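You operate a simulated robot arm through the tools that you are given. There is no shell and no other tool. Be economical: measure what you need, move in short steps, check, and stop when the job is done.

You are at the controls of a simulated two-armed robot. One attempt, no reset.

JOB
Put the tin of beans with the earliest date from the packing table on the card folder there. Put the pudding tub on the low table. Lift the waste bin lid open. The order is free. Set down upright: tin of beans.
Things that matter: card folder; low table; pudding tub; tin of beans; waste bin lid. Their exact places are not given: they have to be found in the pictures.

The check looks at the end state, three seconds after you hand in, the way a careful person would. Anything else that was tipped, shoved, dropped, spilled or broken makes it a failure. A push-on lid holds only when it is set on centred and level and pressed home; a screw cap is set on level and turned clockwise until tight.

ROBOT AND FRAMES
Two 6-joint arms with two-finger parallel grippers on one trunk, on a base that drives. Base frame: it is fixed to the floor where the robot stands at the start and does not move with it; the origin is under the middle of the robot, x ahead of it, y to its left, z up; the surface under the hand at the start is at about z = 0.74. Units: m, rad, N and s.
The left shoulder is at the start at [0.06, 0.187, 1.072], the right one opposite. With the tool pointing down near the work surface each hand reaches from about 0.22 to 0.62 m from the robot's upright axis, wherever it stands, measured 20 degrees to its own side. Places, roughly: low table (82x25 cm) [3.12, 1.7, 0.5]; waste bin lid [-3.2, 2.3, 0.3]. Payload 1.57 kg a hand.
The TCP of each hand is the grasp point between the finger pads, 0.03 m short of the fingertips. In the tool frame z runs along the fingers and y along their closing line. Largest opening 0.11 m; finger width 0.024, thickness 0.012; the body of the gripper, 0.048 by 0.112 m, starts 0.078 m behind the TCP.
Orientation is that of the tool frame in the base frame, as a unit quaternion [w, x, y, z]. With the fingers straight down and closing along the base's y, the tool's x points along the base's -x, its y along +y and its z along -z.

CONTROLS
- The arms move only by the tool servo_tool. It takes "left_moves", "right_moves" or both (then of equal length, played together; a hand with none holds still); each is a list of rows, each a list of 7 numbers: the turn, a rotation vector about the base's x, y, z in units of 45 degrees (1.0 is 45 degrees), then the shift along the base's x, y, z in units of 300 mm (1.0 is 300 mm), then the closure, from 0 (fully open) to 1 (shut). In form: [[rx, ry, rz, tx, ty, tz, claw], ...]. A call has 1 to 12 rows; each row is the pose to reach, as a shift and turn from the pose commanded when the call began. A call with a number of a shift or a turn outside -1 to 1 is refused whole. A row lasts 0.2 s, in which the tool goes at most 0.05 m and 0.15 rad; a call with a longer step from one row to the next is refused whole, and so is a gripper value outside its range. Where a pose cannot be reached the arm comes as near as it can. A force on the tool above 40 N (or 10 N above the force at the start of the call, whichever is more), or a blocked arm, ends the call early, and 0.2 s more pass. Each finger travels about 0.153 m/s and halts on what it meets, pressing with about 27 N; the grip force reading is that of the motor and also rises with nothing between the fingers. The clock runs only during rows and for 0.2 s after the last one: add rows that repeat a pose to give the fingers time. It gives the time, the measured TCP pose, the force on the tool (base axes), the opening and the grip force at its end, in the units of the frame above (readings bear some noise), with the torque about the TCP (base axes, N m) and any sound that the robot's microphone picked up.
- Cameras (640 x 400 px; columns grow to the right, rows downward): "scene" is now at [0.0072, -0.0142, 1.5996]; the picture's right is [-0.21, -0.98, 0.00], its down [-0.83, 0.18, -0.52] and it looks along [0.51, -0.11, -0.85] (base axes); focal length 294 px, centre (320, 200). "left" rides on the left gripper at [0.07, -0.016, -0.141] in its tool frame; the picture's right is [0.23, 0.97, 0.00], its down [-0.86, 0.20, -0.48] and it looks along [-0.47, 0.11, 0.88] (tool axes); focal length 222 px, centre (320, 200). "right" rides on the right gripper at [0.07, 0.016, -0.141] in its tool frame; the picture's right is [-0.23, 0.97, 0.00], its down [-0.86, -0.20, -0.48] and it looks along [-0.47, -0.11, 0.88] (tool axes); focal length 222 px, centre (320, 200).
- grab_frame(camera): a new picture of that camera. The clock stands still meanwhile.
- raise_lower(by): slides the trunk up (or, below 0, down) by that many m; the arms and the scene camera ride with it, the base frame stays. It gives what a move gives, with no picture.
- steer(legs): drives the robot by 1 to 6 legs, each [ahead, left, turn to the left] in m, m and rad, along the robot's own axes; the way and the turn of a leg run together, so that a leg with both is an arc; at most 1.5 m and 3.142 rad a leg. The arms and the cameras ride along, it lands a little off, and it stops where it bumps. It gives what a move gives.
- aim_head(pan, tilt): turns the head with the scene camera to pan (to the left, within 1.501 rad either way) and tilt (down, from -0.506 to 1.204), counted from straight ahead of the robot. It gives what a move gives.
- point_at(camera, pixels): for up to 12 pixels [column, row] of the newest picture of that camera ("zoom" is the newest enlarged one), the place [x, y, z] in the base frame of the surface seen there, good to about 0.002 m. The clock stands still meanwhile.
- enlarge(camera, box): a new picture of the part [left, top, right, bottom] of that camera's present view, enlarged. The clock stands still meanwhile.
- hand_in(): hands the job in; it is judged then, once.

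Work in short steps. Measure before you move; look again where a grasp or a placing could have gone wrong, and mend it. You have 110 turns and 92 pictures in all, those below and enlarged ones among them. Open the grippers and draw the arms clear of the work before you hand the job in, unless the task says otherwise; then end with one line.

The tools are called after "Request:" by a JSON object that holds its "fn" and its "kwargs". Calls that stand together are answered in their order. servo_tool: Moves the arms, as the interface text tells. Its arguments: {"type":"object","properties":{"left_moves":{"type":"array"},"right_moves":{"type":"array"}},"required":[]} The other tools are called the same way: raise_lower (by) slides the trunk up or down; steer (legs) drives the base; aim_head (pan, tilt) turns the head that bears the scene camera; grab_frame (camera) takes a picture; point_at (camera, pixels) gives the place of the surface under pixels of a picture; enlarge (camera, box) takes an enlarged picture of a part of a camera's view; hand_in () hands the job in.

At the start:

```text
time_s: 0.0
left_position: [0.4068, 0.0087, 1.0054]
left_tool_rot: [-0.001, 0.0, 1.0, 0.0]
left_contact_force: [-0.7, 0.1, 0.2]
left_moment: [-0.01, 0.02, 0.02]
left_finger_gap: 0.11
left_gripper_force: 0.1
right_position: [0.3548, -0.3052, 1.0437]
right_tool_rot: [0.001, 0.0, 1.0, 0.0]
right_contact_force: [0.0, 0.2, 0.2]
right_moment: [0.01, 0.02, 0.03]
right_finger_gap: 0.1098
right_gripper_force: 0.0
trunk travel left (down, up): [-0.7, 0.29]
robot x, y, heading: [-0.0008, 0.0027, -0.003]
head pan, tilt: [-0.211, 1.023]
```

scene: 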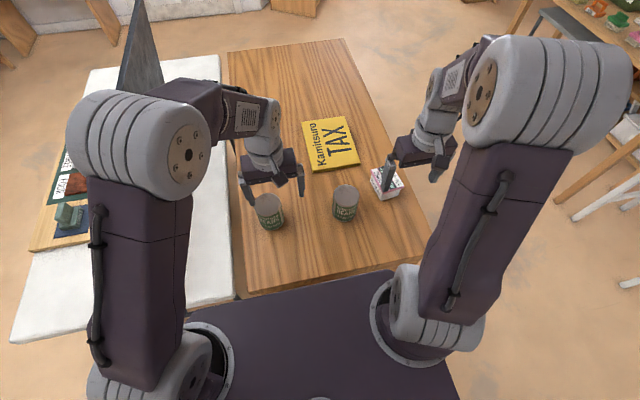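
right: 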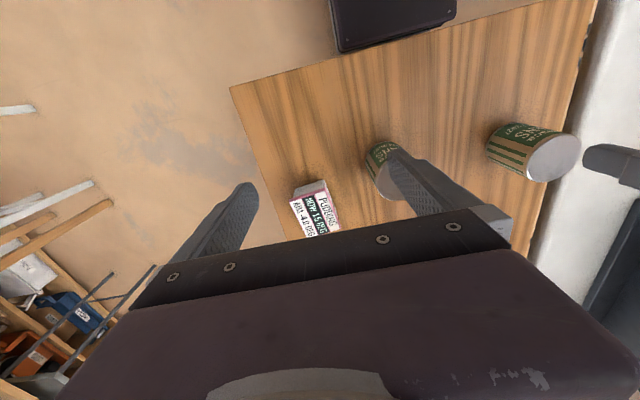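
left: 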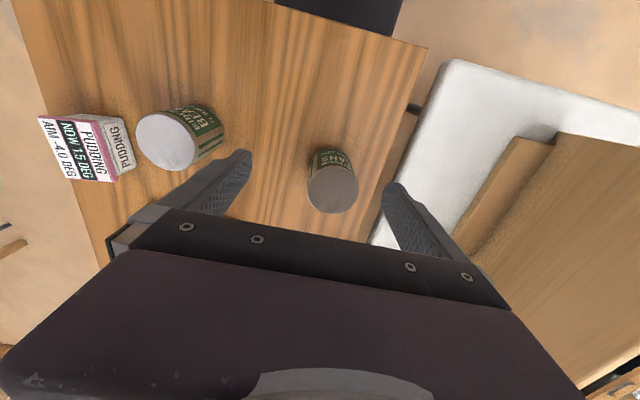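

I see two tins and a pudding tub on the wooden table, and the yellow folder. I enlarge the views to read the dates.

Request:
{"fn": "enlarge", "kwargs": {"camera": "scene", "box": [230, 110, 430, 240]}}

Request:
{"fn": "enlarge", "kwargs": {"camera": "left", "box": [30, 80, 370, 240]}}

Request:
{"fn": "enlarge", "kwargs": {"camera": "right", "box": [280, 100, 600, 250]}}

Request:
{"fn": "point_at", "kwargs": {"camera": "scene", "pixels": [[268, 205], [346, 193], [384, 175], [303, 123], [346, 118], [360, 163], [313, 171], [330, 145], [246, 292], [394, 275], [228, 52], [346, 40]]}}

```text
3.08 times, centred on (330, 175) of scene
```

zoom: 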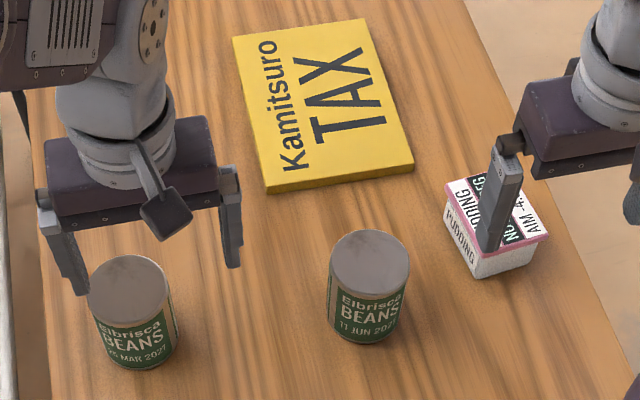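

```text
1.88 times, centred on (200, 160) of left
```

zoom: 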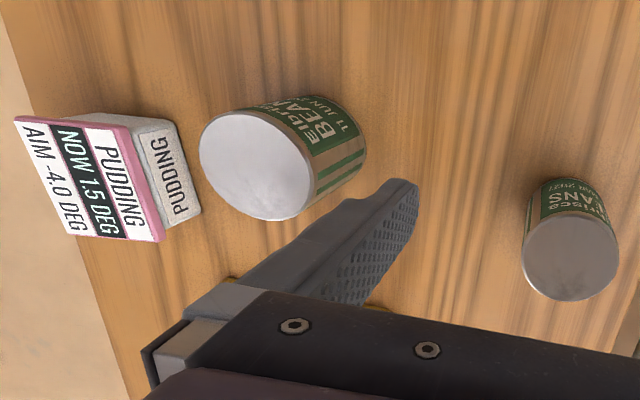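

```text
2.00 times, centred on (440, 175) of right
```

zoom: 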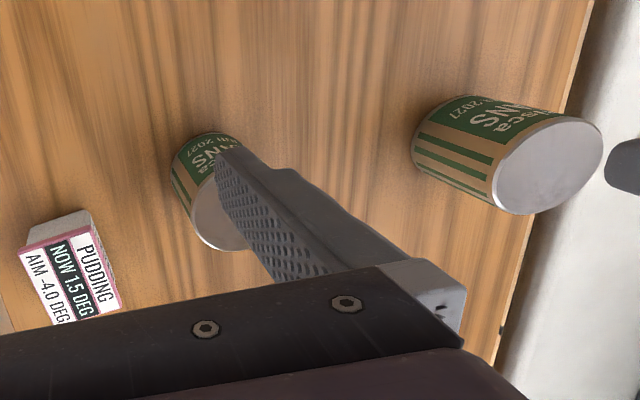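

```text
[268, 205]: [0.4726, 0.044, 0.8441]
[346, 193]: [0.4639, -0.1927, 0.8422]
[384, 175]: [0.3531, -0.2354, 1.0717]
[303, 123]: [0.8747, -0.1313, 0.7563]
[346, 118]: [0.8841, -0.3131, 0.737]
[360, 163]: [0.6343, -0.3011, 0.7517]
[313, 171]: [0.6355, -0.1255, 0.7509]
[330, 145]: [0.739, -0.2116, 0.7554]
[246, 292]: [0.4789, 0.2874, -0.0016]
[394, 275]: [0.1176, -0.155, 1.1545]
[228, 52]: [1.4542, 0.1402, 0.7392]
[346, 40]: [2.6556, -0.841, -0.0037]
```

I need the years; zoom tightly on each label.

Request:
{"fn": "enlarge", "kwargs": {"camera": "scene", "box": [252, 205, 292, 232]}}

Request:
{"fn": "enlarge", "kwargs": {"camera": "scene", "box": [328, 198, 368, 225]}}

Request:
{"fn": "aim_head", "kwargs": {"pan": 0.3, "tilt": 0.5}}

Request:
{"fn": "grab_frame", "kwargs": {"camera": "scene"}}

```text
14.81 times, centred on (272, 218) of scene
```

zoom: 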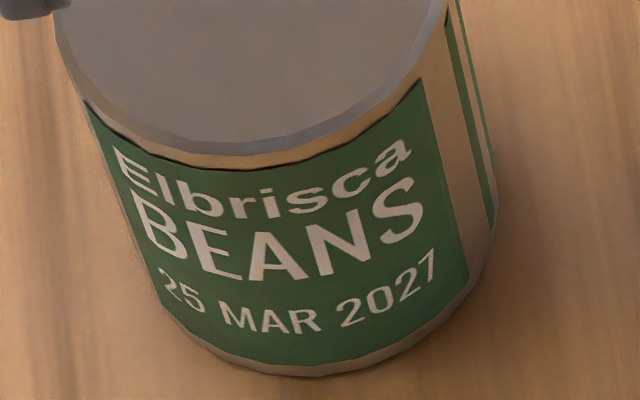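

```text
14.81 times, centred on (348, 212) of scene
```

zoom: 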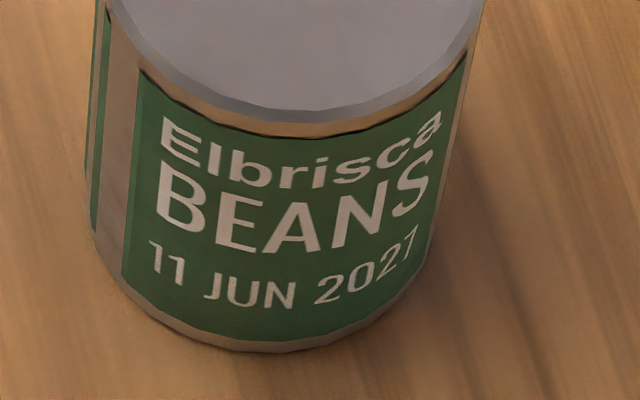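

```text
time_s: 0.9
left_position: [0.4058, 0.0098, 1.0054]
left_tool_rot: [-0.001, 0.0, 1.0, -0.001]
left_contact_force: [0.0, 0.7, 1.1]
left_moment: [0.01, 0.0, -0.02]
left_finger_gap: 0.1099
left_gripper_force: 0.1
right_position: [0.3543, -0.3064, 1.0427]
right_tool_rot: [0.0, 0.0, 1.0, 0.0]
right_contact_force: [0.4, -0.2, 0.0]
right_moment: [-0.01, 0.0, -0.02]
right_finger_gap: 0.1097
right_gripper_force: 0.0
trunk travel left (down, up): [-0.7, 0.29]
robot x, y, heading: [-0.0012, -0.0013, -0.0]
head pan, tilt: [0.3, 0.499]
```

```text
83 pictures are left
```

scene: 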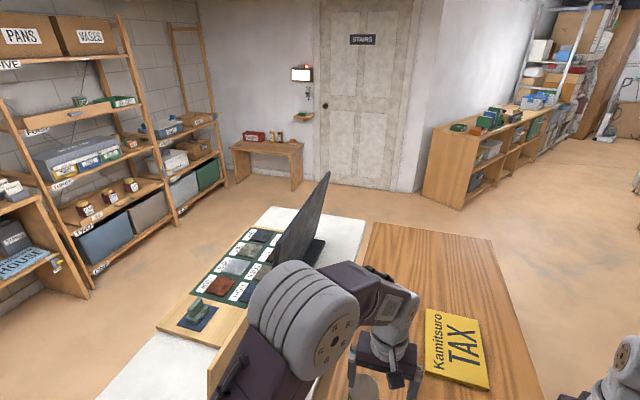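

The left tin (25 MAR 2027) is the earliest. Low table seems to be at (267,150). Zoom on it and measure the tins with the left camera.

Request:
{"fn": "enlarge", "kwargs": {"camera": "scene", "box": [215, 115, 325, 200]}}

Request:
{"fn": "point_at", "kwargs": {"camera": "scene", "pixels": [[232, 145], [301, 147], [293, 153], [253, 137], [279, 137], [298, 143], [265, 146], [428, 310], [476, 322], [488, 387], [425, 380]]}}

Request:
{"fn": "point_at", "kwargs": {"camera": "left", "pixels": [[333, 190], [333, 168], [333, 211], [308, 188], [357, 190], [165, 140], [137, 140], [192, 143], [165, 115], [170, 169]]}}

Request:
{"fn": "point_at", "kwargs": {"camera": "right", "pixels": [[318, 205], [296, 205], [301, 234], [336, 228], [329, 195], [310, 186], [310, 215]]}}

```text
4.71 times, centred on (270, 158) of scene
```

zoom: 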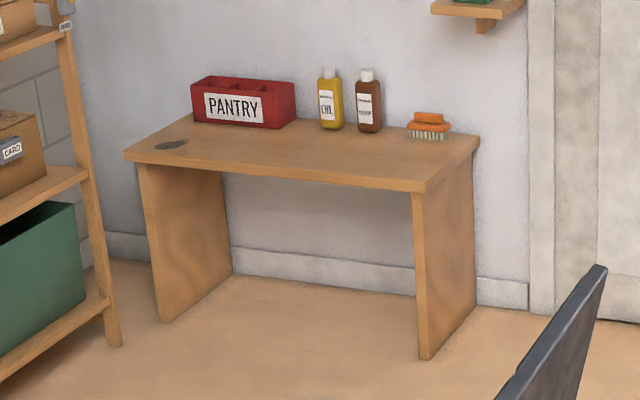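

```text
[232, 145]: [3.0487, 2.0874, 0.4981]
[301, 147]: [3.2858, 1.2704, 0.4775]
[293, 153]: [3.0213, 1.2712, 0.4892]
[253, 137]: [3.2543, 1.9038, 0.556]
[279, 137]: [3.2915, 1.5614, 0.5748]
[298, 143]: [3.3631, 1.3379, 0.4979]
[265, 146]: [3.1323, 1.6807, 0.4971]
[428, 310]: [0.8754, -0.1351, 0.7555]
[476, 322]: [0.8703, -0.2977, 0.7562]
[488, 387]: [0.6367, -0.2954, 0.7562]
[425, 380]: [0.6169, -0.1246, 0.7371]
```

```text
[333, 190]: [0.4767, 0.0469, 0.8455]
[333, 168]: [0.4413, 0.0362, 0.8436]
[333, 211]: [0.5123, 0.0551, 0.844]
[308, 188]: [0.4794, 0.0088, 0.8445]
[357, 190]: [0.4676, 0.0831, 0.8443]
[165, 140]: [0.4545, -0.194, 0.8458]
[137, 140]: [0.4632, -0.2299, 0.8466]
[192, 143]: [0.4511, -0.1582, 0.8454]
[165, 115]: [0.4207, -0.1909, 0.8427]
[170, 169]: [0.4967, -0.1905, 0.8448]
```

```text
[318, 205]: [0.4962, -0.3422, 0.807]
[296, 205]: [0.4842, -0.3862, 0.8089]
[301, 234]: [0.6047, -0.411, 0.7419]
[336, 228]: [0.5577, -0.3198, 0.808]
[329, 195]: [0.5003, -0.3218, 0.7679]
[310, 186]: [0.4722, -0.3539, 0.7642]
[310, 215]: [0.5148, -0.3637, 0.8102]
```

Tin centre (0.476, 0.046), radius 0.037, top 0.845. Move the left hand over it first, at z≈0.93.

Request:
{"fn": "servo_tool", "kwargs": {"left_moves": [[0, 0, 0, 0.12, 0.06, 0, 0], [0, 0, 0, 0.233, 0.124, -0.06, 0], [0, 0, 0, 0.233, 0.124, -0.2, 0], [0, 0, 0, 0.233, 0.124, -0.2, 0]]}}

Request:
{"fn": "grab_frame", "kwargs": {"camera": "left"}}

Request:
{"fn": "aim_head", "kwargs": {"pan": -0.1, "tilt": 1.2}}

Request:
{"fn": "grab_frame", "kwargs": {"camera": "scene"}}

```text
time_s: 1.9
left_position: [0.4768, 0.0444, 0.945]
left_tool_rot: [0.0, 0.0, 1.0, -0.002]
left_contact_force: [-0.6, 0.6, 0.2]
left_moment: [-0.01, -0.03, 0.03]
left_finger_gap: 0.11
left_gripper_force: 0.1
right_position: [0.3543, -0.3062, 1.0433]
right_tool_rot: [0.0, 0.0, 1.0, 0.0]
right_contact_force: [-0.2, -1.0, -1.2]
right_moment: [0.0, 0.02, 0.01]
right_finger_gap: 0.1101
right_gripper_force: 0.0
trunk travel left (down, up): [-0.7, 0.29]
robot x, y, heading: [-0.0005, 0.0019, -0.0]
head pan, tilt: [0.3, 0.499]
```

```text
81 pictures are left
```

left: 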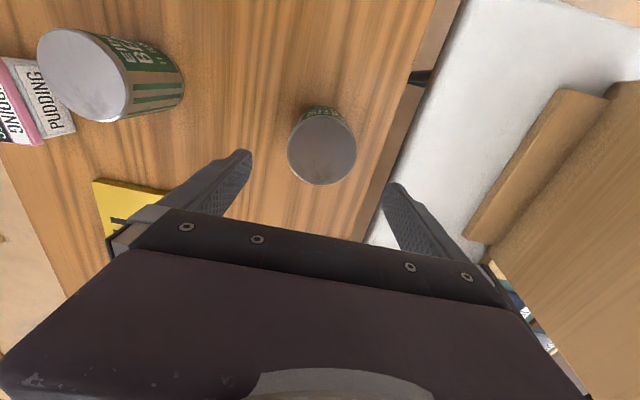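

```text
time_s: 3.0
left_position: [0.4784, 0.0446, 0.9448]
left_tool_rot: [0.0, -0.001, 1.0, -0.001]
left_contact_force: [-0.8, -0.4, 0.6]
left_moment: [-0.02, 0.02, 0.0]
left_finger_gap: 0.11
left_gripper_force: 0.1
right_position: [0.3549, -0.3064, 1.0435]
right_tool_rot: [0.001, 0.0, 1.0, 0.001]
right_contact_force: [0.0, 0.5, 0.3]
right_moment: [-0.02, -0.02, 0.01]
right_finger_gap: 0.1103
right_gripper_force: 0.1
trunk travel left (down, up): [-0.7, 0.29]
robot x, y, heading: [-0.001, -0.0022, 0.0]
head pan, tilt: [-0.099, 1.201]
```

```text
80 pictures are left
```

scene: 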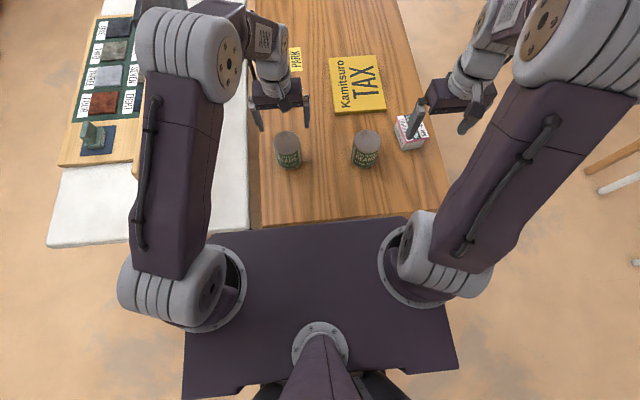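

A second yellow item "PARK" lies at (296,58); check what that is, and the table edges.

Request:
{"fn": "enlarge", "kwargs": {"camera": "scene", "box": [240, 0, 440, 125]}}

Request:
{"fn": "point_at", "kwargs": {"camera": "scene", "pixels": [[275, 223], [420, 212], [443, 205], [265, 190], [436, 160], [296, 58], [405, 20], [350, 240], [155, 222], [440, 300]]}}

```text
3.20 times, centred on (340, 62) of scene
```

zoom: 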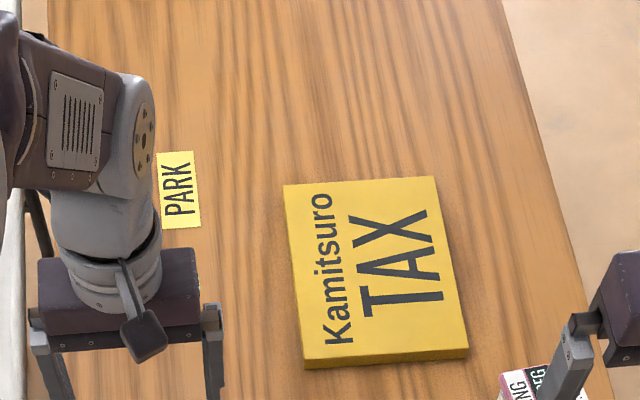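

```text
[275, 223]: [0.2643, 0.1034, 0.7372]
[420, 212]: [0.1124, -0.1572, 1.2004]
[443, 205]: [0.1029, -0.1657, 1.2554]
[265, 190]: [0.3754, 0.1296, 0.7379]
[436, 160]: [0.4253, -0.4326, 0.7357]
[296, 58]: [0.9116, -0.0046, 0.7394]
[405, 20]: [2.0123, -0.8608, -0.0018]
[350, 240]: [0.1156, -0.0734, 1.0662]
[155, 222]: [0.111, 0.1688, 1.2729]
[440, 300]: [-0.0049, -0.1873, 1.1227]
```

PARK is just a note on the table; TAX is the card folder. Lower around the tin and close.

Request:
{"fn": "servo_tool", "kwargs": {"left_moves": [[0, 0, 0, 0, 0, -0.16, 0], [0, 0, 0, 0, 0, -0.32, 0], [0, 0, 0, 0, 0, -0.475, 0], [0, 0, 0, 0, 0, -0.475, 0], [0, 0, 0, 0, 0, -0.475, 0.3], [0, 0, 0, 0, 0, -0.475, 0.6], [0, 0, 0, 0, 0, -0.475, 0.6], [0, 0, 0, 0, 0, -0.475, 0.6]]}}

Request:
{"fn": "grab_frame", "kwargs": {"camera": "left"}}

```text
time_s: 4.8
left_position: [0.4761, 0.0477, 0.8033]
left_tool_rot: [0.001, -0.001, 1.0, -0.001]
left_contact_force: [-1.4, 0.8, 0.2]
left_moment: [0.06, -0.1, 0.03]
left_finger_gap: 0.0792
left_gripper_force: 27.1
right_position: [0.3553, -0.3067, 1.0432]
right_tool_rot: [0.0, 0.0, 1.0, 0.001]
right_contact_force: [0.9, 0.6, 0.9]
right_moment: [0.02, 0.0, -0.02]
right_finger_gap: 0.1103
right_gripper_force: 0.0
trunk travel left (down, up): [-0.7, 0.29]
robot x, y, heading: [0.002, 0.0012, 0.001]
head pan, tilt: [-0.099, 1.201]
```

```text
78 pictures are left
```

left: 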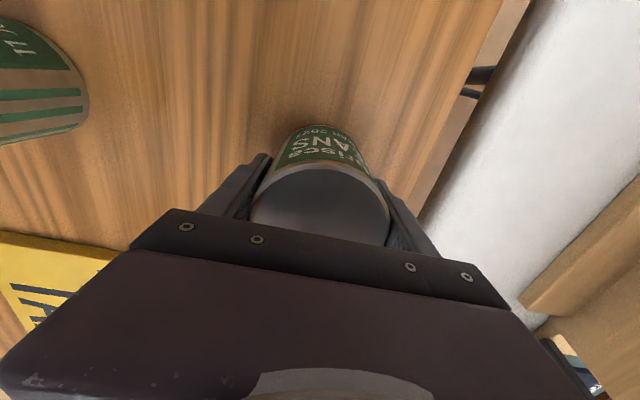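

Gripped (gap 0.079, 27 N). Lift 0.2 m, retract and look around the robot's right side for driving room.

Request:
{"fn": "servo_tool", "kwargs": {"left_moves": [[0, 0, 0, 0, 0, 0.1, 0.6], [0, 0, 0, 0, 0, 0.25, 0.6], [0, 0, 0, 0, 0, 0.4, 0.6], [0, 0, 0, 0, 0, 0.55, 0.6], [0, 0, 0, 0, 0, 0.7, 0.6], [0, 0, 0, 0, 0, 0.7, 0.6]]}}

Request:
{"fn": "aim_head", "kwargs": {"pan": -0.7, "tilt": 0.7}}

Request:
{"fn": "grab_frame", "kwargs": {"camera": "scene"}}

Request:
{"fn": "aim_head", "kwargs": {"pan": -1.5, "tilt": 0.7}}

Request:
{"fn": "grab_frame", "kwargs": {"camera": "scene"}}

```text
time_s: 6.2
left_position: [0.4776, 0.0478, 1.0117]
left_tool_rot: [0.001, 0.0, 1.0, -0.001]
left_contact_force: [0.8, -0.3, -5.5]
left_moment: [0.01, 0.05, 0.0]
left_finger_gap: 0.0791
left_gripper_force: 27.1
right_position: [0.3561, -0.3062, 1.0415]
right_tool_rot: [-0.001, 0.0, 1.0, -0.001]
right_contact_force: [0.7, 0.6, -0.4]
right_moment: [-0.02, -0.02, 0.0]
right_finger_gap: 0.1098
right_gripper_force: 0.1
trunk travel left (down, up): [-0.7, 0.29]
robot x, y, heading: [0.002, -0.0011, 0.005]
head pan, tilt: [-0.099, 1.201]
```

```text
time_s: 7.2
left_position: [0.4762, 0.0478, 1.0116]
left_tool_rot: [0.0, 0.0, 1.0, -0.001]
left_contact_force: [0.7, -0.1, -4.9]
left_moment: [0.0, 0.03, 0.01]
left_finger_gap: 0.0787
left_gripper_force: 26.7
right_position: [0.3543, -0.3063, 1.0431]
right_tool_rot: [0.0, 0.0, 1.0, 0.0]
right_contact_force: [0.2, 0.0, -1.0]
right_moment: [0.01, -0.01, -0.01]
right_finger_gap: 0.1099
right_gripper_force: 0.0
trunk travel left (down, up): [-0.7, 0.29]
robot x, y, heading: [-0.0029, -0.0021, -0.001]
head pan, tilt: [-0.7, 0.7]
```

```text
77 pictures are left
```

scene: 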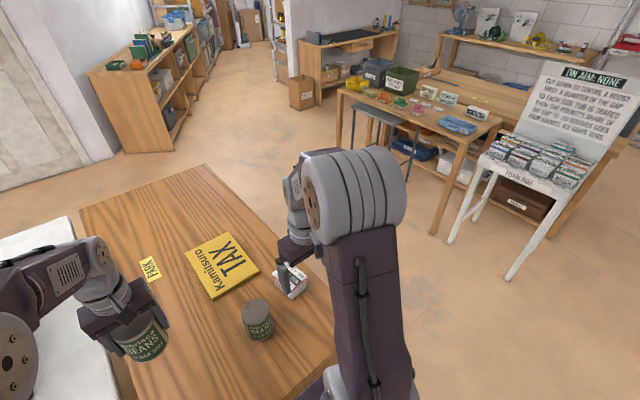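

```text
time_s: 8.3
left_position: [0.4756, 0.0479, 1.0121]
left_tool_rot: [0.0, 0.0, 1.0, -0.001]
left_contact_force: [-0.2, -0.8, -4.5]
left_moment: [0.03, 0.04, -0.01]
left_finger_gap: 0.0791
left_gripper_force: 26.9
right_position: [0.3548, -0.3062, 1.0437]
right_tool_rot: [0.0, 0.0, 1.0, 0.0]
right_contact_force: [-0.1, 0.2, 0.5]
right_moment: [0.01, 0.02, 0.01]
right_finger_gap: 0.1099
right_gripper_force: 0.0
trunk travel left (down, up): [-0.7, 0.29]
robot x, y, heading: [-0.0026, -0.0002, -0.002]
head pan, tilt: [-1.499, 0.7]
```

```text
76 pictures are left
```

scene: 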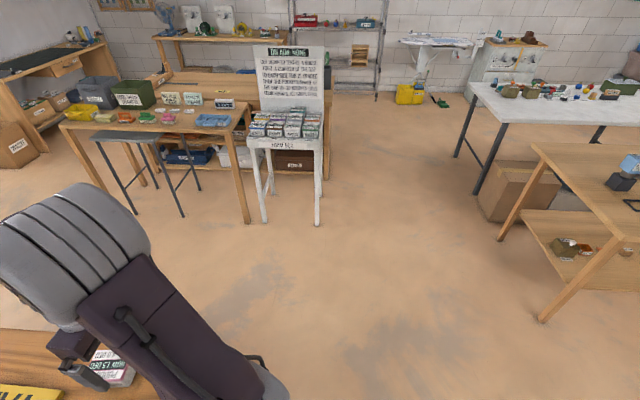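

Room on the right looks open. I read the sign and measure obstacles.

Request:
{"fn": "enlarge", "kwargs": {"camera": "scene", "box": [245, 40, 335, 100]}}

Request:
{"fn": "point_at", "kwargs": {"camera": "scene", "pixels": [[248, 221], [183, 216], [318, 225], [541, 318], [266, 221], [130, 190], [490, 215], [300, 300]]}}

```text
6.67 times, centred on (290, 70) of scene
```

zoom: 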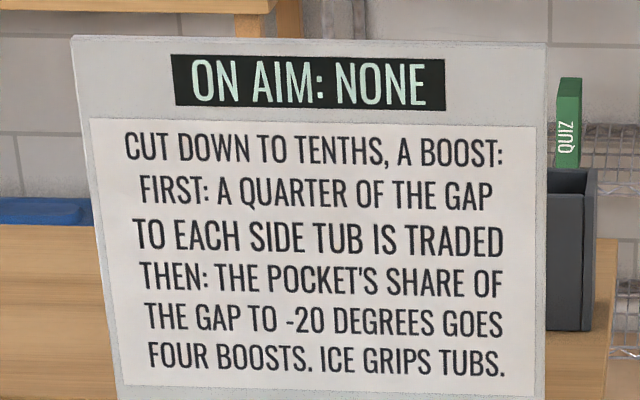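

```text
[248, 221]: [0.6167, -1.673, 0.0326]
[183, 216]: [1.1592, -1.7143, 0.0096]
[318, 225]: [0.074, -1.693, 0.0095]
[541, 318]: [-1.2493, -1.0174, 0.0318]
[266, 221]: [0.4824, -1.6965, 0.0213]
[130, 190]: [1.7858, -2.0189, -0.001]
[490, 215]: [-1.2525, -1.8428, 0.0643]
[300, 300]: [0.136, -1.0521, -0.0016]
```

The sign does not concern this job. Legs at y≤-1.67 leave a corridor; I drive around to the table's right side and face +y.

Request:
{"fn": "steer", "kwargs": {"legs": [[-0.35, 0, 0], [0, -1.05, 0], [0, 0, 1.571], [0, -1.2, 0]]}}

Request:
{"fn": "aim_head", "kwargs": {"pan": 0.1, "tilt": 0.95}}

Request:
{"fn": "grab_frame", "kwargs": {"camera": "scene"}}

```text
time_s: 25.1
left_position: [0.7712, -0.5524, 1.0113]
left_tool_rot: [-0.001, 0.715, -0.699, 0.001]
left_contact_force: [0.3, 0.7, -5.8]
left_moment: [-0.04, 0.01, 0.03]
left_finger_gap: 0.0792
left_gripper_force: 27.2
right_position: [1.1272, -0.6653, 1.0435]
right_tool_rot: [0.0, 0.715, -0.699, 0.0]
right_contact_force: [-0.3, 1.4, 0.8]
right_moment: [-0.02, -0.02, 0.02]
right_finger_gap: 0.1101
right_gripper_force: 0.1
trunk travel left (down, up): [-0.7, 0.29]
robot x, y, heading: [0.8305, -1.0273, 1.599]
head pan, tilt: [-1.499, 0.7]
```

```text
time_s: 26.8
left_position: [0.7707, -0.5536, 1.0119]
left_tool_rot: [0.0, 0.715, -0.699, 0.0]
left_contact_force: [-0.4, 0.0, -4.6]
left_moment: [-0.02, -0.04, 0.02]
left_finger_gap: 0.0791
left_gripper_force: 27.4
right_position: [1.1278, -0.6646, 1.0432]
right_tool_rot: [0.0, 0.715, -0.699, 0.0]
right_contact_force: [-1.0, -1.2, 0.0]
right_moment: [-0.01, -0.01, 0.01]
right_finger_gap: 0.1099
right_gripper_force: 0.0
trunk travel left (down, up): [-0.7, 0.29]
robot x, y, heading: [0.8359, -1.0267, 1.59]
head pan, tilt: [0.099, 0.949]
```

```text
74 pictures are left
```

scene: 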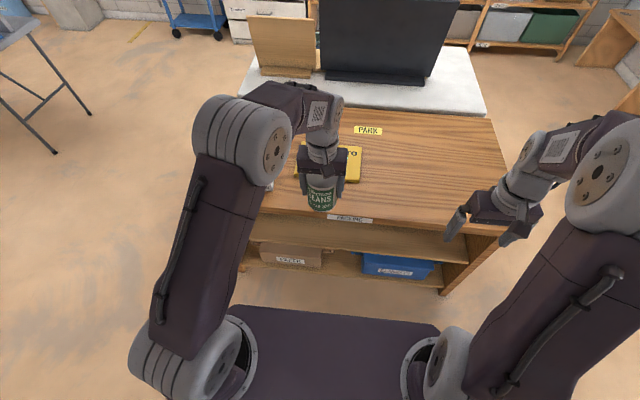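

Drive ahead 0.25 m so that the folder comes in reach.

Request:
{"fn": "steer", "kwargs": {"legs": [[0.25, 0, -0.02]]}}

Request:
{"fn": "aim_head", "kwargs": {"pan": 0.1, "tilt": 1.15}}

Request:
{"fn": "grab_frame", "kwargs": {"camera": "scene"}}

Request:
{"fn": "grab_frame", "kwargs": {"camera": "left"}}

```text
time_s: 28.6
left_position: [0.7792, -0.2986, 1.011]
left_tool_rot: [0.001, -0.707, 0.708, 0.0]
left_contact_force: [0.3, 0.1, -4.1]
left_moment: [0.02, 0.01, 0.01]
left_finger_gap: 0.0792
left_gripper_force: 26.6
right_position: [1.1321, -0.4197, 1.0435]
right_tool_rot: [0.0, -0.707, 0.707, 0.0]
right_contact_force: [-1.1, 0.2, -0.3]
right_moment: [0.01, 0.03, 0.01]
right_finger_gap: 0.1099
right_gripper_force: 0.2
trunk travel left (down, up): [-0.7, 0.29]
robot x, y, heading: [0.8262, -0.7749, 1.57]
head pan, tilt: [0.099, 0.949]
```

```text
time_s: 29.3
left_position: [0.7789, -0.2991, 1.0113]
left_tool_rot: [0.001, -0.706, 0.708, -0.001]
left_contact_force: [-0.4, 0.5, -4.5]
left_moment: [-0.03, -0.03, 0.01]
left_finger_gap: 0.0786
left_gripper_force: 26.8
right_position: [1.1323, -0.4191, 1.0443]
right_tool_rot: [0.001, 0.707, -0.707, 0.0]
right_contact_force: [0.9, 0.6, 0.1]
right_moment: [-0.01, -0.02, -0.01]
right_finger_gap: 0.1098
right_gripper_force: 0.0
trunk travel left (down, up): [-0.7, 0.29]
robot x, y, heading: [0.8278, -0.7748, 1.567]
head pan, tilt: [0.099, 1.15]
```

```text
73 pictures are left
```

scene: 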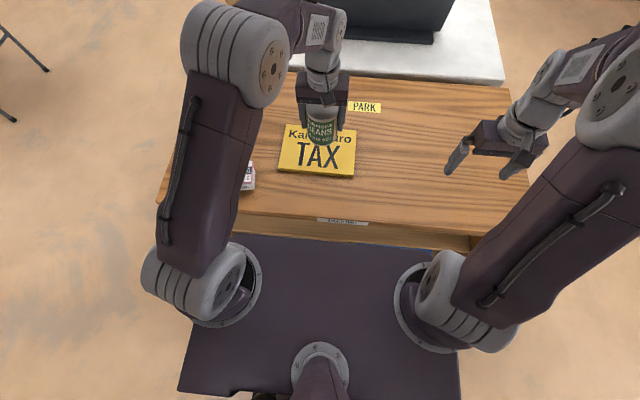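

```text
72 pictures are left
```

left: 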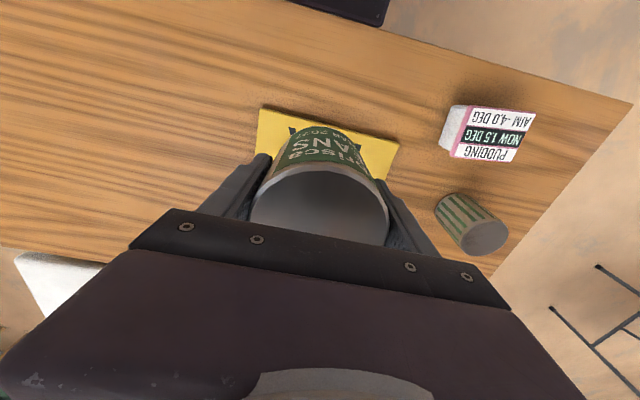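

Target centre (0.755, -0.212). Check the folder corners again from here.

Request:
{"fn": "point_at", "kwargs": {"camera": "scene", "pixels": [[280, 168], [352, 175], [354, 132], [317, 158], [286, 128]]}}

```text
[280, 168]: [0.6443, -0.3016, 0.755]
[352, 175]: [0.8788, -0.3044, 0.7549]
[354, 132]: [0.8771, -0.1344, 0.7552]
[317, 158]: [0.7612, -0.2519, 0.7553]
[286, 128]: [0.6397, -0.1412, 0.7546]
```

Folder centre (0.758, -0.219), top 0.755; the TCP should end at z≈0.822.

Request:
{"fn": "servo_tool", "kwargs": {"left_moves": [[0, 0, 0, -0.035, 0.13, 0, 0.6], [0, 0, 0, -0.07, 0.267, 0, 0.6], [0, 0, 0, -0.07, 0.267, -0.15, 0.6], [0, 0, 0, -0.07, 0.267, -0.3, 0.6], [0, 0, 0, -0.07, 0.267, -0.45, 0.6], [0, 0, 0, -0.07, 0.267, -0.55, 0.6], [0, 0, 0, -0.07, 0.267, -0.6, 0.6], [0, 0, 0, -0.07, 0.267, -0.6, 0.6]]}}

Request:
{"fn": "grab_frame", "kwargs": {"camera": "left"}}

```text
time_s: 31.1
left_position: [0.7568, -0.2172, 0.8297]
left_tool_rot: [0.001, -0.707, 0.708, -0.001]
left_contact_force: [-0.4, -1.0, -5.3]
left_moment: [-0.08, -0.03, 0.01]
left_finger_gap: 0.0789
left_gripper_force: 26.8
right_position: [1.1331, -0.4184, 1.0428]
right_tool_rot: [0.0, -0.707, 0.707, 0.0]
right_contact_force: [-0.1, 0.9, 0.3]
right_moment: [0.01, 0.01, -0.01]
right_finger_gap: 0.1099
right_gripper_force: 0.1
trunk travel left (down, up): [-0.7, 0.29]
robot x, y, heading: [0.8255, -0.7723, 1.571]
head pan, tilt: [0.099, 1.15]
```

```text
71 pictures are left
```

left: 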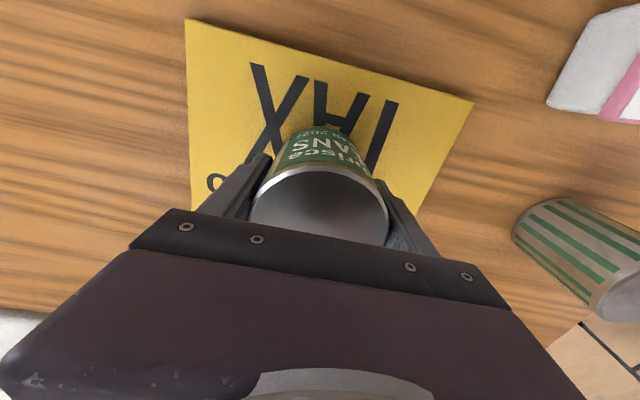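

Lower the last ~8 mm and read the force.

Request:
{"fn": "servo_tool", "kwargs": {"left_moves": [[0, 0, 0, 0, 0, -0.01, 0.6], [0, 0, 0, 0, 0, -0.02, 0.6], [0, 0, 0, 0, 0, -0.024, 0.6], [0, 0, 0, 0, 0, -0.024, 0.6]]}}

```text
time_s: 32.1
left_position: [0.7591, -0.2184, 0.8249]
left_tool_rot: [0.001, -0.707, 0.708, -0.001]
left_contact_force: [-0.8, -0.5, -4.6]
left_moment: [-0.01, -0.02, 0.0]
left_finger_gap: 0.079
left_gripper_force: 27.2
right_position: [1.1328, -0.4202, 1.043]
right_tool_rot: [0.0, 0.707, -0.707, 0.001]
right_contact_force: [0.0, 0.0, 0.1]
right_moment: [0.01, 0.01, 0.01]
right_finger_gap: 0.1102
right_gripper_force: 0.0
trunk travel left (down, up): [-0.7, 0.29]
robot x, y, heading: [0.8254, -0.7772, 1.568]
head pan, tilt: [0.099, 1.15]
```

Not yet touching (-4.6 N is the tin's weight); continue down in small steps.

Request:
{"fn": "servo_tool", "kwargs": {"left_moves": [[0, 0, 0, 0, 0, -0.007, 0.6], [0, 0, 0, 0, 0, -0.012, 0.6], [0, 0, 0, 0, 0, -0.012, 0.6]]}}

```text
time_s: 32.9
left_position: [0.758, -0.2185, 0.8196]
left_tool_rot: [0.001, -0.707, 0.707, 0.0]
left_contact_force: [0.3, 0.5, -1.1]
left_moment: [0.05, 0.06, 0.0]
left_finger_gap: 0.079
left_gripper_force: 27.9
right_position: [1.1327, -0.4193, 1.0425]
right_tool_rot: [0.0, 0.707, -0.707, 0.0]
right_contact_force: [0.2, 0.5, -0.3]
right_moment: [0.01, 0.03, 0.0]
right_finger_gap: 0.1101
right_gripper_force: 0.1
trunk travel left (down, up): [-0.7, 0.29]
robot x, y, heading: [0.829, -0.7769, 1.569]
head pan, tilt: [0.099, 1.15]
```

Weight is taken by the folder. Open slowly and lift straight up.

Request:
{"fn": "servo_tool", "kwargs": {"left_moves": [[0, 0, 0, 0, 0, -0.002, 0.2], [0, 0, 0, 0, 0, -0.002, 0], [0, 0, 0, 0, 0, -0.002, 0], [0, 0, 0, 0, 0, 0.1, 0], [0, 0, 0, 0, 0, 0.25, 0], [0, 0, 0, 0, 0, 0.4, 0], [0, 0, 0, 0, 0, 0.55, 0], [0, 0, 0, 0, 0, 0.7, 0], [0, 0, 0, 0, 0, 0.7, 0]]}}

Request:
{"fn": "grab_frame", "kwargs": {"camera": "left"}}

Request:
{"fn": "point_at", "kwargs": {"camera": "left", "pixels": [[450, 125], [440, 145], [465, 140], [490, 110], [535, 113], [513, 162], [455, 155], [495, 132]]}}

```text
time_s: 34.9
left_position: [0.7581, -0.2186, 1.03]
left_tool_rot: [0.001, -0.707, 0.707, -0.001]
left_contact_force: [0.2, 0.8, 0.2]
left_moment: [-0.01, 0.01, 0.01]
left_finger_gap: 0.1099
left_gripper_force: 0.0
right_position: [1.1329, -0.4204, 1.0433]
right_tool_rot: [0.0, -0.707, 0.708, 0.0]
right_contact_force: [-0.1, -0.1, -0.1]
right_moment: [0.03, -0.02, -0.04]
right_finger_gap: 0.11
right_gripper_force: 0.0
trunk travel left (down, up): [-0.7, 0.29]
robot x, y, heading: [0.8277, -0.7749, 1.566]
head pan, tilt: [0.099, 1.15]
```

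```text
70 pictures are left
```

left: 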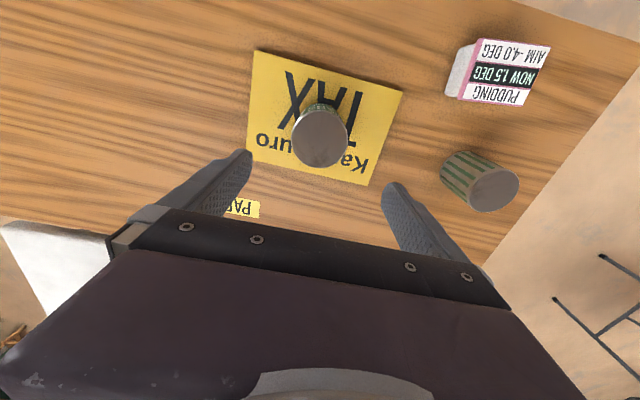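

```text
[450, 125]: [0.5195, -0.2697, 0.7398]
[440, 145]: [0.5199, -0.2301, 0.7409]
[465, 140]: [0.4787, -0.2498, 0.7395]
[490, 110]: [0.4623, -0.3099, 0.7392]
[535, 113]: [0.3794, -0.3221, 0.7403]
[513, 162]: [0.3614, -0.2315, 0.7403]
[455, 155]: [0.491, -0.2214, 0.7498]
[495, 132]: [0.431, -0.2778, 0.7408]
```

Tin stands on the folder. Measure the tub in this view.

Request:
{"fn": "enlarge", "kwargs": {"camera": "left", "box": [435, 25, 565, 115]}}

Request:
{"fn": "point_at", "kwargs": {"camera": "left", "pixels": [[547, 49], [478, 40], [464, 98], [524, 103], [505, 73], [458, 60], [450, 93]]}}

```text
4.44 times, centred on (500, 70) of left
```

zoom: 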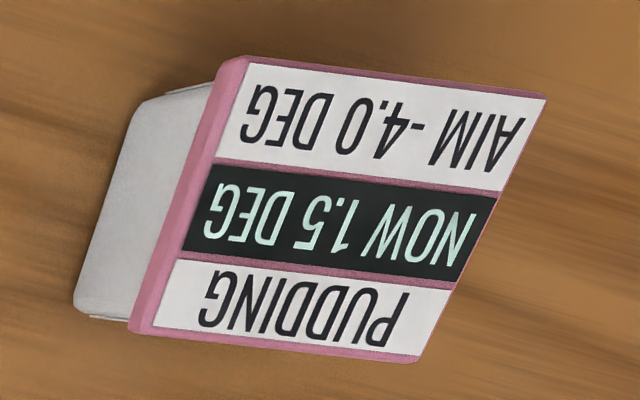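

```text
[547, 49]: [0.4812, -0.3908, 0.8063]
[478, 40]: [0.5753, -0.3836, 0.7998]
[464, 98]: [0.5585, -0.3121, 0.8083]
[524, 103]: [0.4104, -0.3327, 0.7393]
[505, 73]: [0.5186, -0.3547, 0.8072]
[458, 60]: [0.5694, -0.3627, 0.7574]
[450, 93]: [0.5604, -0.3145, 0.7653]
```

Request:
{"fn": "point_at", "kwargs": {"camera": "zoom", "pixels": [[538, 97], [250, 62], [152, 328], [412, 356], [520, 97], [247, 75], [165, 320], [330, 210], [236, 60], [130, 325]]}}

```text
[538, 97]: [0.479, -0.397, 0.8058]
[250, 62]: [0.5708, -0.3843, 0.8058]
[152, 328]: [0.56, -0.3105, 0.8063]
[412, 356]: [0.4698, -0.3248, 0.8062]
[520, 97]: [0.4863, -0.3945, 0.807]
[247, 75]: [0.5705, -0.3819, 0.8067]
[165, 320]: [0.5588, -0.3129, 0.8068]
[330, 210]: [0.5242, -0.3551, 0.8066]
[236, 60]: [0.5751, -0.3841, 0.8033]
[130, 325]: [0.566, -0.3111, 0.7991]
```

Tub centre (0.520,-0.354), top 0.806, turned +8°, 0.075 across. I shift the robot 0.155 m left and turn the left tool 45° (first half), keeping it high.

Request:
{"fn": "steer", "kwargs": {"legs": [[0, 0.155, 0]]}}

Request:
{"fn": "servo_tool", "kwargs": {"left_moves": [[0, 0, 0.18, 0, -0.05, 0, 0], [0, 0, 0.36, 0, -0.1, 0, 0], [0, 0, 0.54, 0, -0.15, 0, 0], [0, 0, 0.72, 0, -0.2, 0, 0], [0, 0, 0.9, 0, -0.25, 0, 0], [0, 0, 1.0, 0, -0.3, 0, 0], [0, 0, 1.0, 0, -0.3, 0, 0]]}}

```text
time_s: 36.3
left_position: [0.6057, -0.2185, 1.0293]
left_tool_rot: [0.0, -0.706, 0.709, 0.0]
left_contact_force: [0.7, -0.6, -0.5]
left_moment: [0.02, 0.01, 0.02]
left_finger_gap: 0.1099
left_gripper_force: 0.0
right_position: [0.98, -0.4208, 1.0428]
right_tool_rot: [0.0, -0.706, 0.708, 0.001]
right_contact_force: [-0.2, 0.5, 0.6]
right_moment: [-0.01, 0.03, 0.02]
right_finger_gap: 0.1097
right_gripper_force: 0.1
trunk travel left (down, up): [-0.7, 0.29]
robot x, y, heading: [0.67, -0.7751, 1.565]
head pan, tilt: [0.099, 1.15]
```

```text
time_s: 37.9
left_position: [0.605, -0.3087, 1.0286]
left_tool_rot: [0.0, 0.924, -0.384, 0.0]
left_contact_force: [0.5, -0.5, 0.3]
left_moment: [0.05, -0.02, 0.03]
left_finger_gap: 0.1098
left_gripper_force: 0.1
right_position: [0.9784, -0.4202, 1.0433]
right_tool_rot: [-0.001, -0.706, 0.708, 0.0]
right_contact_force: [-0.4, -0.8, 0.0]
right_moment: [0.0, -0.01, 0.0]
right_finger_gap: 0.11
right_gripper_force: 0.1
trunk travel left (down, up): [-0.7, 0.29]
robot x, y, heading: [0.6745, -0.772, 1.572]
head pan, tilt: [0.099, 1.15]
```

Continue the turn (53° more) while moving over the tub.

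Request:
{"fn": "servo_tool", "kwargs": {"left_moves": [[0, 0, 0.18, -0.06, -0.03, 0, 0], [0, 0, 0.36, -0.12, -0.06, 0, 0], [0, 0, 0.54, -0.18, -0.09, 0, 0], [0, 0, 0.72, -0.24, -0.12, 0, 0], [0, 0, 0.9, -0.283, -0.151, 0, 0], [0, 0, 1.0, -0.283, -0.151, 0, 0], [0, 0, 1.0, -0.283, -0.151, 0, 0]]}}

Request:
{"fn": "servo_tool", "kwargs": {"left_moves": [[0, 0, 0.178, 0, 0, -0.1, 0], [0, 0, 0.178, 0, 0, -0.2, 0], [0, 0, 0.178, 0, 0, -0.3, 0], [0, 0, 0.178, 0, 0, -0.3, 0]]}}

Request:
{"fn": "grab_frame", "kwargs": {"camera": "left"}}

Request:
{"fn": "aim_head", "kwargs": {"pan": 0.4, "tilt": 1.1}}

Request:
{"fn": "grab_frame", "kwargs": {"camera": "scene"}}

```text
time_s: 39.5
left_position: [0.521, -0.353, 1.0296]
left_tool_rot: [0.0, 1.0, 0.0, 0.0]
left_contact_force: [-0.3, -0.6, -0.1]
left_moment: [-0.04, 0.01, 0.03]
left_finger_gap: 0.11
left_gripper_force: 0.1
right_position: [0.9796, -0.4202, 1.0435]
right_tool_rot: [0.0, -0.706, 0.708, 0.0]
right_contact_force: [1.2, -0.2, -0.2]
right_moment: [0.03, 0.01, -0.01]
right_finger_gap: 0.1101
right_gripper_force: 0.0
trunk travel left (down, up): [-0.7, 0.29]
robot x, y, heading: [0.6703, -0.7746, 1.568]
head pan, tilt: [0.099, 1.15]
```

```text
time_s: 40.5
left_position: [0.5198, -0.3544, 0.9399]
left_tool_rot: [-0.001, 0.998, 0.069, 0.001]
left_contact_force: [-1.2, -0.3, 0.3]
left_moment: [-0.03, 0.0, -0.01]
left_finger_gap: 0.11
left_gripper_force: 0.0
right_position: [0.9781, -0.4219, 1.0434]
right_tool_rot: [0.0, -0.707, 0.707, 0.0]
right_contact_force: [0.3, 0.1, -0.1]
right_moment: [-0.01, 0.01, 0.02]
right_finger_gap: 0.11
right_gripper_force: 0.0
trunk travel left (down, up): [-0.7, 0.29]
robot x, y, heading: [0.6697, -0.7749, 1.571]
head pan, tilt: [0.099, 1.15]
```

```text
68 pictures are left
```

left: 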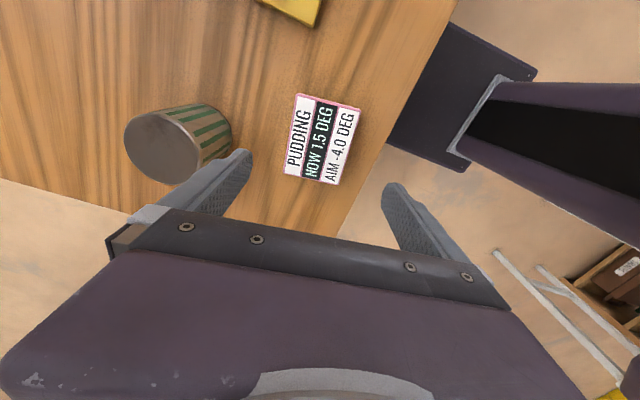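

```text
time_s: 41.3
left_position: [0.5201, -0.3535, 0.9395]
left_tool_rot: [-0.001, 0.998, 0.069, 0.0]
left_contact_force: [-0.1, -0.4, -0.1]
left_moment: [0.0, -0.03, -0.04]
left_finger_gap: 0.11
left_gripper_force: 0.0
right_position: [0.9786, -0.4194, 1.0435]
right_tool_rot: [0.0, -0.706, 0.708, 0.0]
right_contact_force: [-0.1, -0.3, 0.3]
right_moment: [0.01, -0.01, -0.01]
right_finger_gap: 0.11
right_gripper_force: 0.0
trunk travel left (down, up): [-0.7, 0.29]
robot x, y, heading: [0.6712, -0.7773, 1.568]
head pan, tilt: [0.4, 1.1]
```

```text
67 pictures are left
```

scene: 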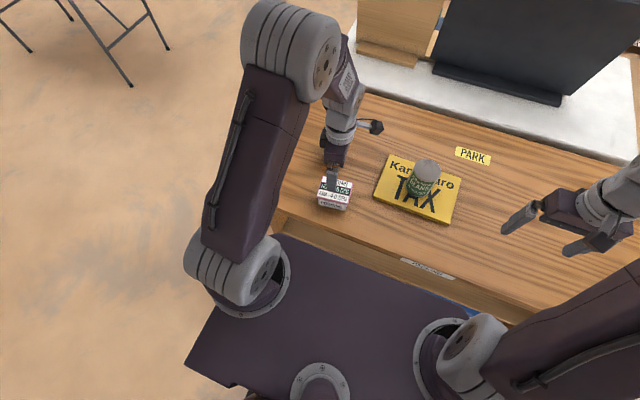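

Verify tub centre from this view.

Request:
{"fn": "point_at", "kwargs": {"camera": "left", "pixels": [[299, 96], [358, 107], [338, 182], [287, 173], [322, 140]]}}

```text
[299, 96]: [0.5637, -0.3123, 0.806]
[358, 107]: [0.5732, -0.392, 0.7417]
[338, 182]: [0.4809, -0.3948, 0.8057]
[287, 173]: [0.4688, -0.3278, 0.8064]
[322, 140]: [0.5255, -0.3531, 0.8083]
```

Centre confirmed. Lower to z≈0.793 and close.

Request:
{"fn": "servo_tool", "kwargs": {"left_moves": [[0, 0, 0, 0, 0, -0.15, 0], [0, 0, 0, 0, 0, -0.3, 0], [0, 0, 0, 0, 0, -0.42, 0], [0, 0, 0, 0, 0, -0.488, 0], [0, 0, 0, 0, 0, -0.488, 0], [0, 0, 0, 0, 0, -0.488, 0.3], [0, 0, 0, 0, 0, -0.488, 0.6], [0, 0, 0, 0, 0, -0.488, 0.6], [0, 0, 0, 0, 0, -0.488, 0.6]]}}

Request:
{"fn": "grab_frame", "kwargs": {"camera": "left"}}

```text
time_s: 43.3
left_position: [0.5199, -0.353, 0.7928]
left_tool_rot: [-0.001, 0.998, 0.069, 0.0]
left_contact_force: [-0.7, -0.6, -0.2]
left_moment: [-0.01, 0.02, 0.0]
left_finger_gap: 0.0777
left_gripper_force: 27.2
right_position: [0.9782, -0.4203, 1.0433]
right_tool_rot: [0.0, -0.706, 0.708, 0.0]
right_contact_force: [-0.2, 0.3, -0.3]
right_moment: [0.0, 0.03, 0.01]
right_finger_gap: 0.1101
right_gripper_force: 0.0
trunk travel left (down, up): [-0.7, 0.29]
robot x, y, heading: [0.6689, -0.7771, 1.567]
head pan, tilt: [0.4, 1.1]
```

```text
66 pictures are left
```

left: 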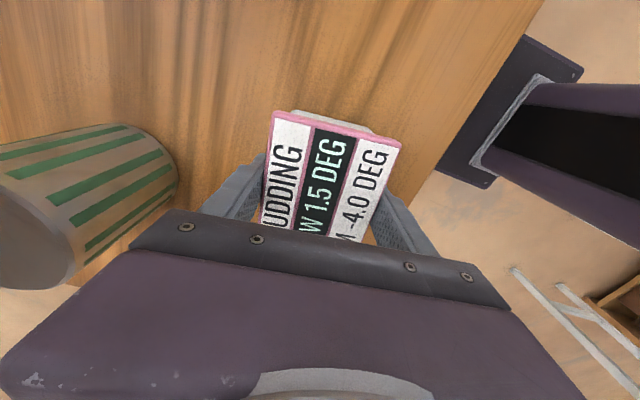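

Gripped. Lift, and look along the way to the low table.

Request:
{"fn": "servo_tool", "kwargs": {"left_moves": [[0, 0, 0, 0, 0, 0.1, 0.6], [0, 0, 0, 0, 0, 0.25, 0.6], [0, 0, 0, 0, 0, 0.4, 0.6], [0, 0, 0, 0, 0, 0.55, 0.6], [0, 0, 0, 0, 0, 0.7, 0.6], [0, 0, 0, 0, 0, 0.7, 0.6]]}}

Request:
{"fn": "steer", "kwargs": {"legs": [[-0.35, 0, 0]]}}

Request:
{"fn": "aim_head", "kwargs": {"pan": -0.9, "tilt": 0.5}}

Request:
{"fn": "grab_frame", "kwargs": {"camera": "scene"}}

Request:
{"fn": "grab_frame", "kwargs": {"camera": "left"}}

```text
time_s: 44.7
left_position: [0.5196, -0.3544, 1.002]
left_tool_rot: [0.0, 0.998, 0.07, 0.0]
left_contact_force: [-0.4, -0.3, -3.6]
left_moment: [-0.03, 0.01, -0.02]
left_finger_gap: 0.0779
left_gripper_force: 27.0
right_position: [0.9788, -0.4204, 1.0443]
right_tool_rot: [-0.001, -0.707, 0.707, -0.001]
right_contact_force: [0.1, 0.9, 0.0]
right_moment: [-0.01, -0.02, 0.01]
right_finger_gap: 0.11
right_gripper_force: 0.0
trunk travel left (down, up): [-0.7, 0.29]
robot x, y, heading: [0.6697, -0.7767, 1.569]
head pan, tilt: [0.4, 1.1]
```

```text
time_s: 47.0
left_position: [0.5201, -0.7003, 1.0014]
left_tool_rot: [0.001, 0.998, 0.067, 0.0]
left_contact_force: [0.5, 0.2, -3.8]
left_moment: [0.02, 0.0, -0.02]
left_finger_gap: 0.078
left_gripper_force: 27.1
right_position: [0.9794, -0.7676, 1.0431]
right_tool_rot: [-0.001, -0.704, 0.71, 0.0]
right_contact_force: [-0.4, 0.5, 0.6]
right_moment: [-0.01, -0.02, -0.06]
right_finger_gap: 0.1101
right_gripper_force: 0.1
trunk travel left (down, up): [-0.7, 0.29]
robot x, y, heading: [0.6735, -1.1201, 1.567]
head pan, tilt: [0.4, 1.1]
```

```text
time_s: 48.5
left_position: [0.5215, -0.7008, 1.0018]
left_tool_rot: [0.0, 0.998, 0.067, 0.0]
left_contact_force: [0.0, 0.5, -3.5]
left_moment: [0.03, 0.03, 0.03]
left_finger_gap: 0.0777
left_gripper_force: 27.1
right_position: [0.978, -0.7684, 1.0436]
right_tool_rot: [0.0, -0.704, 0.71, 0.0]
right_contact_force: [1.1, -0.8, 0.5]
right_moment: [0.01, -0.02, 0.0]
right_finger_gap: 0.1101
right_gripper_force: 0.1
trunk travel left (down, up): [-0.7, 0.29]
robot x, y, heading: [0.6697, -1.1249, 1.561]
head pan, tilt: [-0.901, 0.499]
```

```text
65 pictures are left
```

scene: 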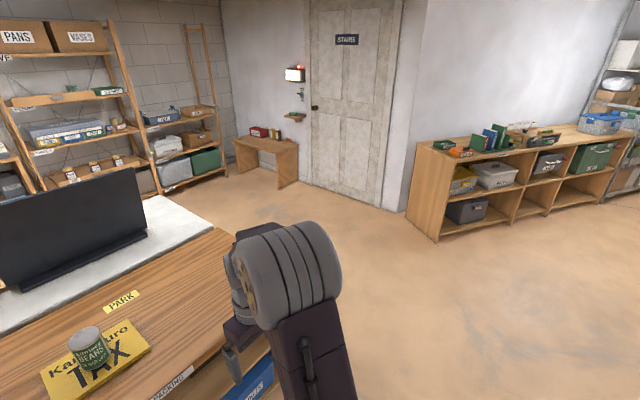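

```text
64 pictures are left
```

left: 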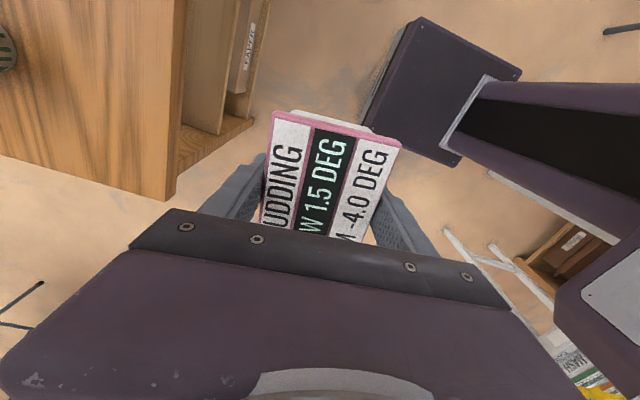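

Request:
{"fn": "point_at", "kwargs": {"camera": "scene", "pixels": [[435, 240], [405, 212], [237, 172], [280, 187], [165, 193], [230, 232], [165, 198], [383, 207], [296, 180]]}}

```text
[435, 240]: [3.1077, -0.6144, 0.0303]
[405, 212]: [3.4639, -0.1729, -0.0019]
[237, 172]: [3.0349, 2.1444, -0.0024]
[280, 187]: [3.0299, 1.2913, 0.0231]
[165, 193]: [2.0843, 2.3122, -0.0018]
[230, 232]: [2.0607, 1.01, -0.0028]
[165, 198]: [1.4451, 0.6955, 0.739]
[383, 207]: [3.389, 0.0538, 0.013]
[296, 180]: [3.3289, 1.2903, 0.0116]
```

Way is clear at x≈2.2. Drive there, turn to +x, and stop short of the table.

Request:
{"fn": "steer", "kwargs": {"legs": [[0, -1.5, 0], [1.5, 0, 0], [0.4, 0, 0], [0, 0, -1.571], [0, 0.7, 0]]}}

Request:
{"fn": "aim_head", "kwargs": {"pan": 0.0, "tilt": 0.75}}

Request:
{"fn": "grab_frame", "kwargs": {"camera": "scene"}}

```text
time_s: 72.6
left_position: [2.607, 1.6398, 1.002]
left_tool_rot: [0.0, 0.757, -0.653, 0.0]
left_contact_force: [0.5, 0.3, -2.7]
left_moment: [-0.02, 0.04, -0.02]
left_finger_gap: 0.0779
left_gripper_force: 26.7
right_position: [2.5474, 1.1799, 1.0427]
right_tool_rot: [-0.001, -0.004, 1.0, 0.0]
right_contact_force: [0.3, -0.1, 0.1]
right_moment: [-0.02, 0.0, -0.01]
right_finger_gap: 0.11
right_gripper_force: 0.2
trunk travel left (down, up): [-0.7, 0.29]
robot x, y, heading: [2.1878, 1.4855, 0.004]
head pan, tilt: [-0.901, 0.499]
```

```text
time_s: 73.8
left_position: [2.6077, 1.6396, 1.0014]
left_tool_rot: [-0.001, 0.757, -0.653, 0.0]
left_contact_force: [-0.5, 0.5, -3.0]
left_moment: [0.0, 0.01, -0.02]
left_finger_gap: 0.0778
left_gripper_force: 27.3
right_position: [2.5473, 1.1812, 1.0428]
right_tool_rot: [-0.001, -0.004, 1.0, 0.0]
right_contact_force: [0.0, 0.4, 0.2]
right_moment: [0.02, -0.03, 0.02]
right_finger_gap: 0.1101
right_gripper_force: 0.0
trunk travel left (down, up): [-0.7, 0.29]
robot x, y, heading: [2.1898, 1.482, 0.012]
head pan, tilt: [0.0, 0.75]
```

```text
63 pictures are left
```

scene: 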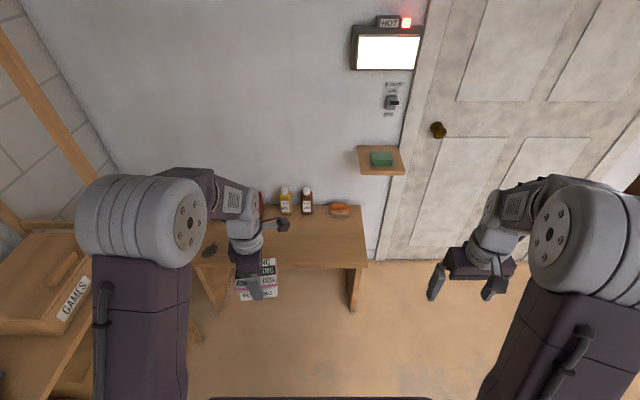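

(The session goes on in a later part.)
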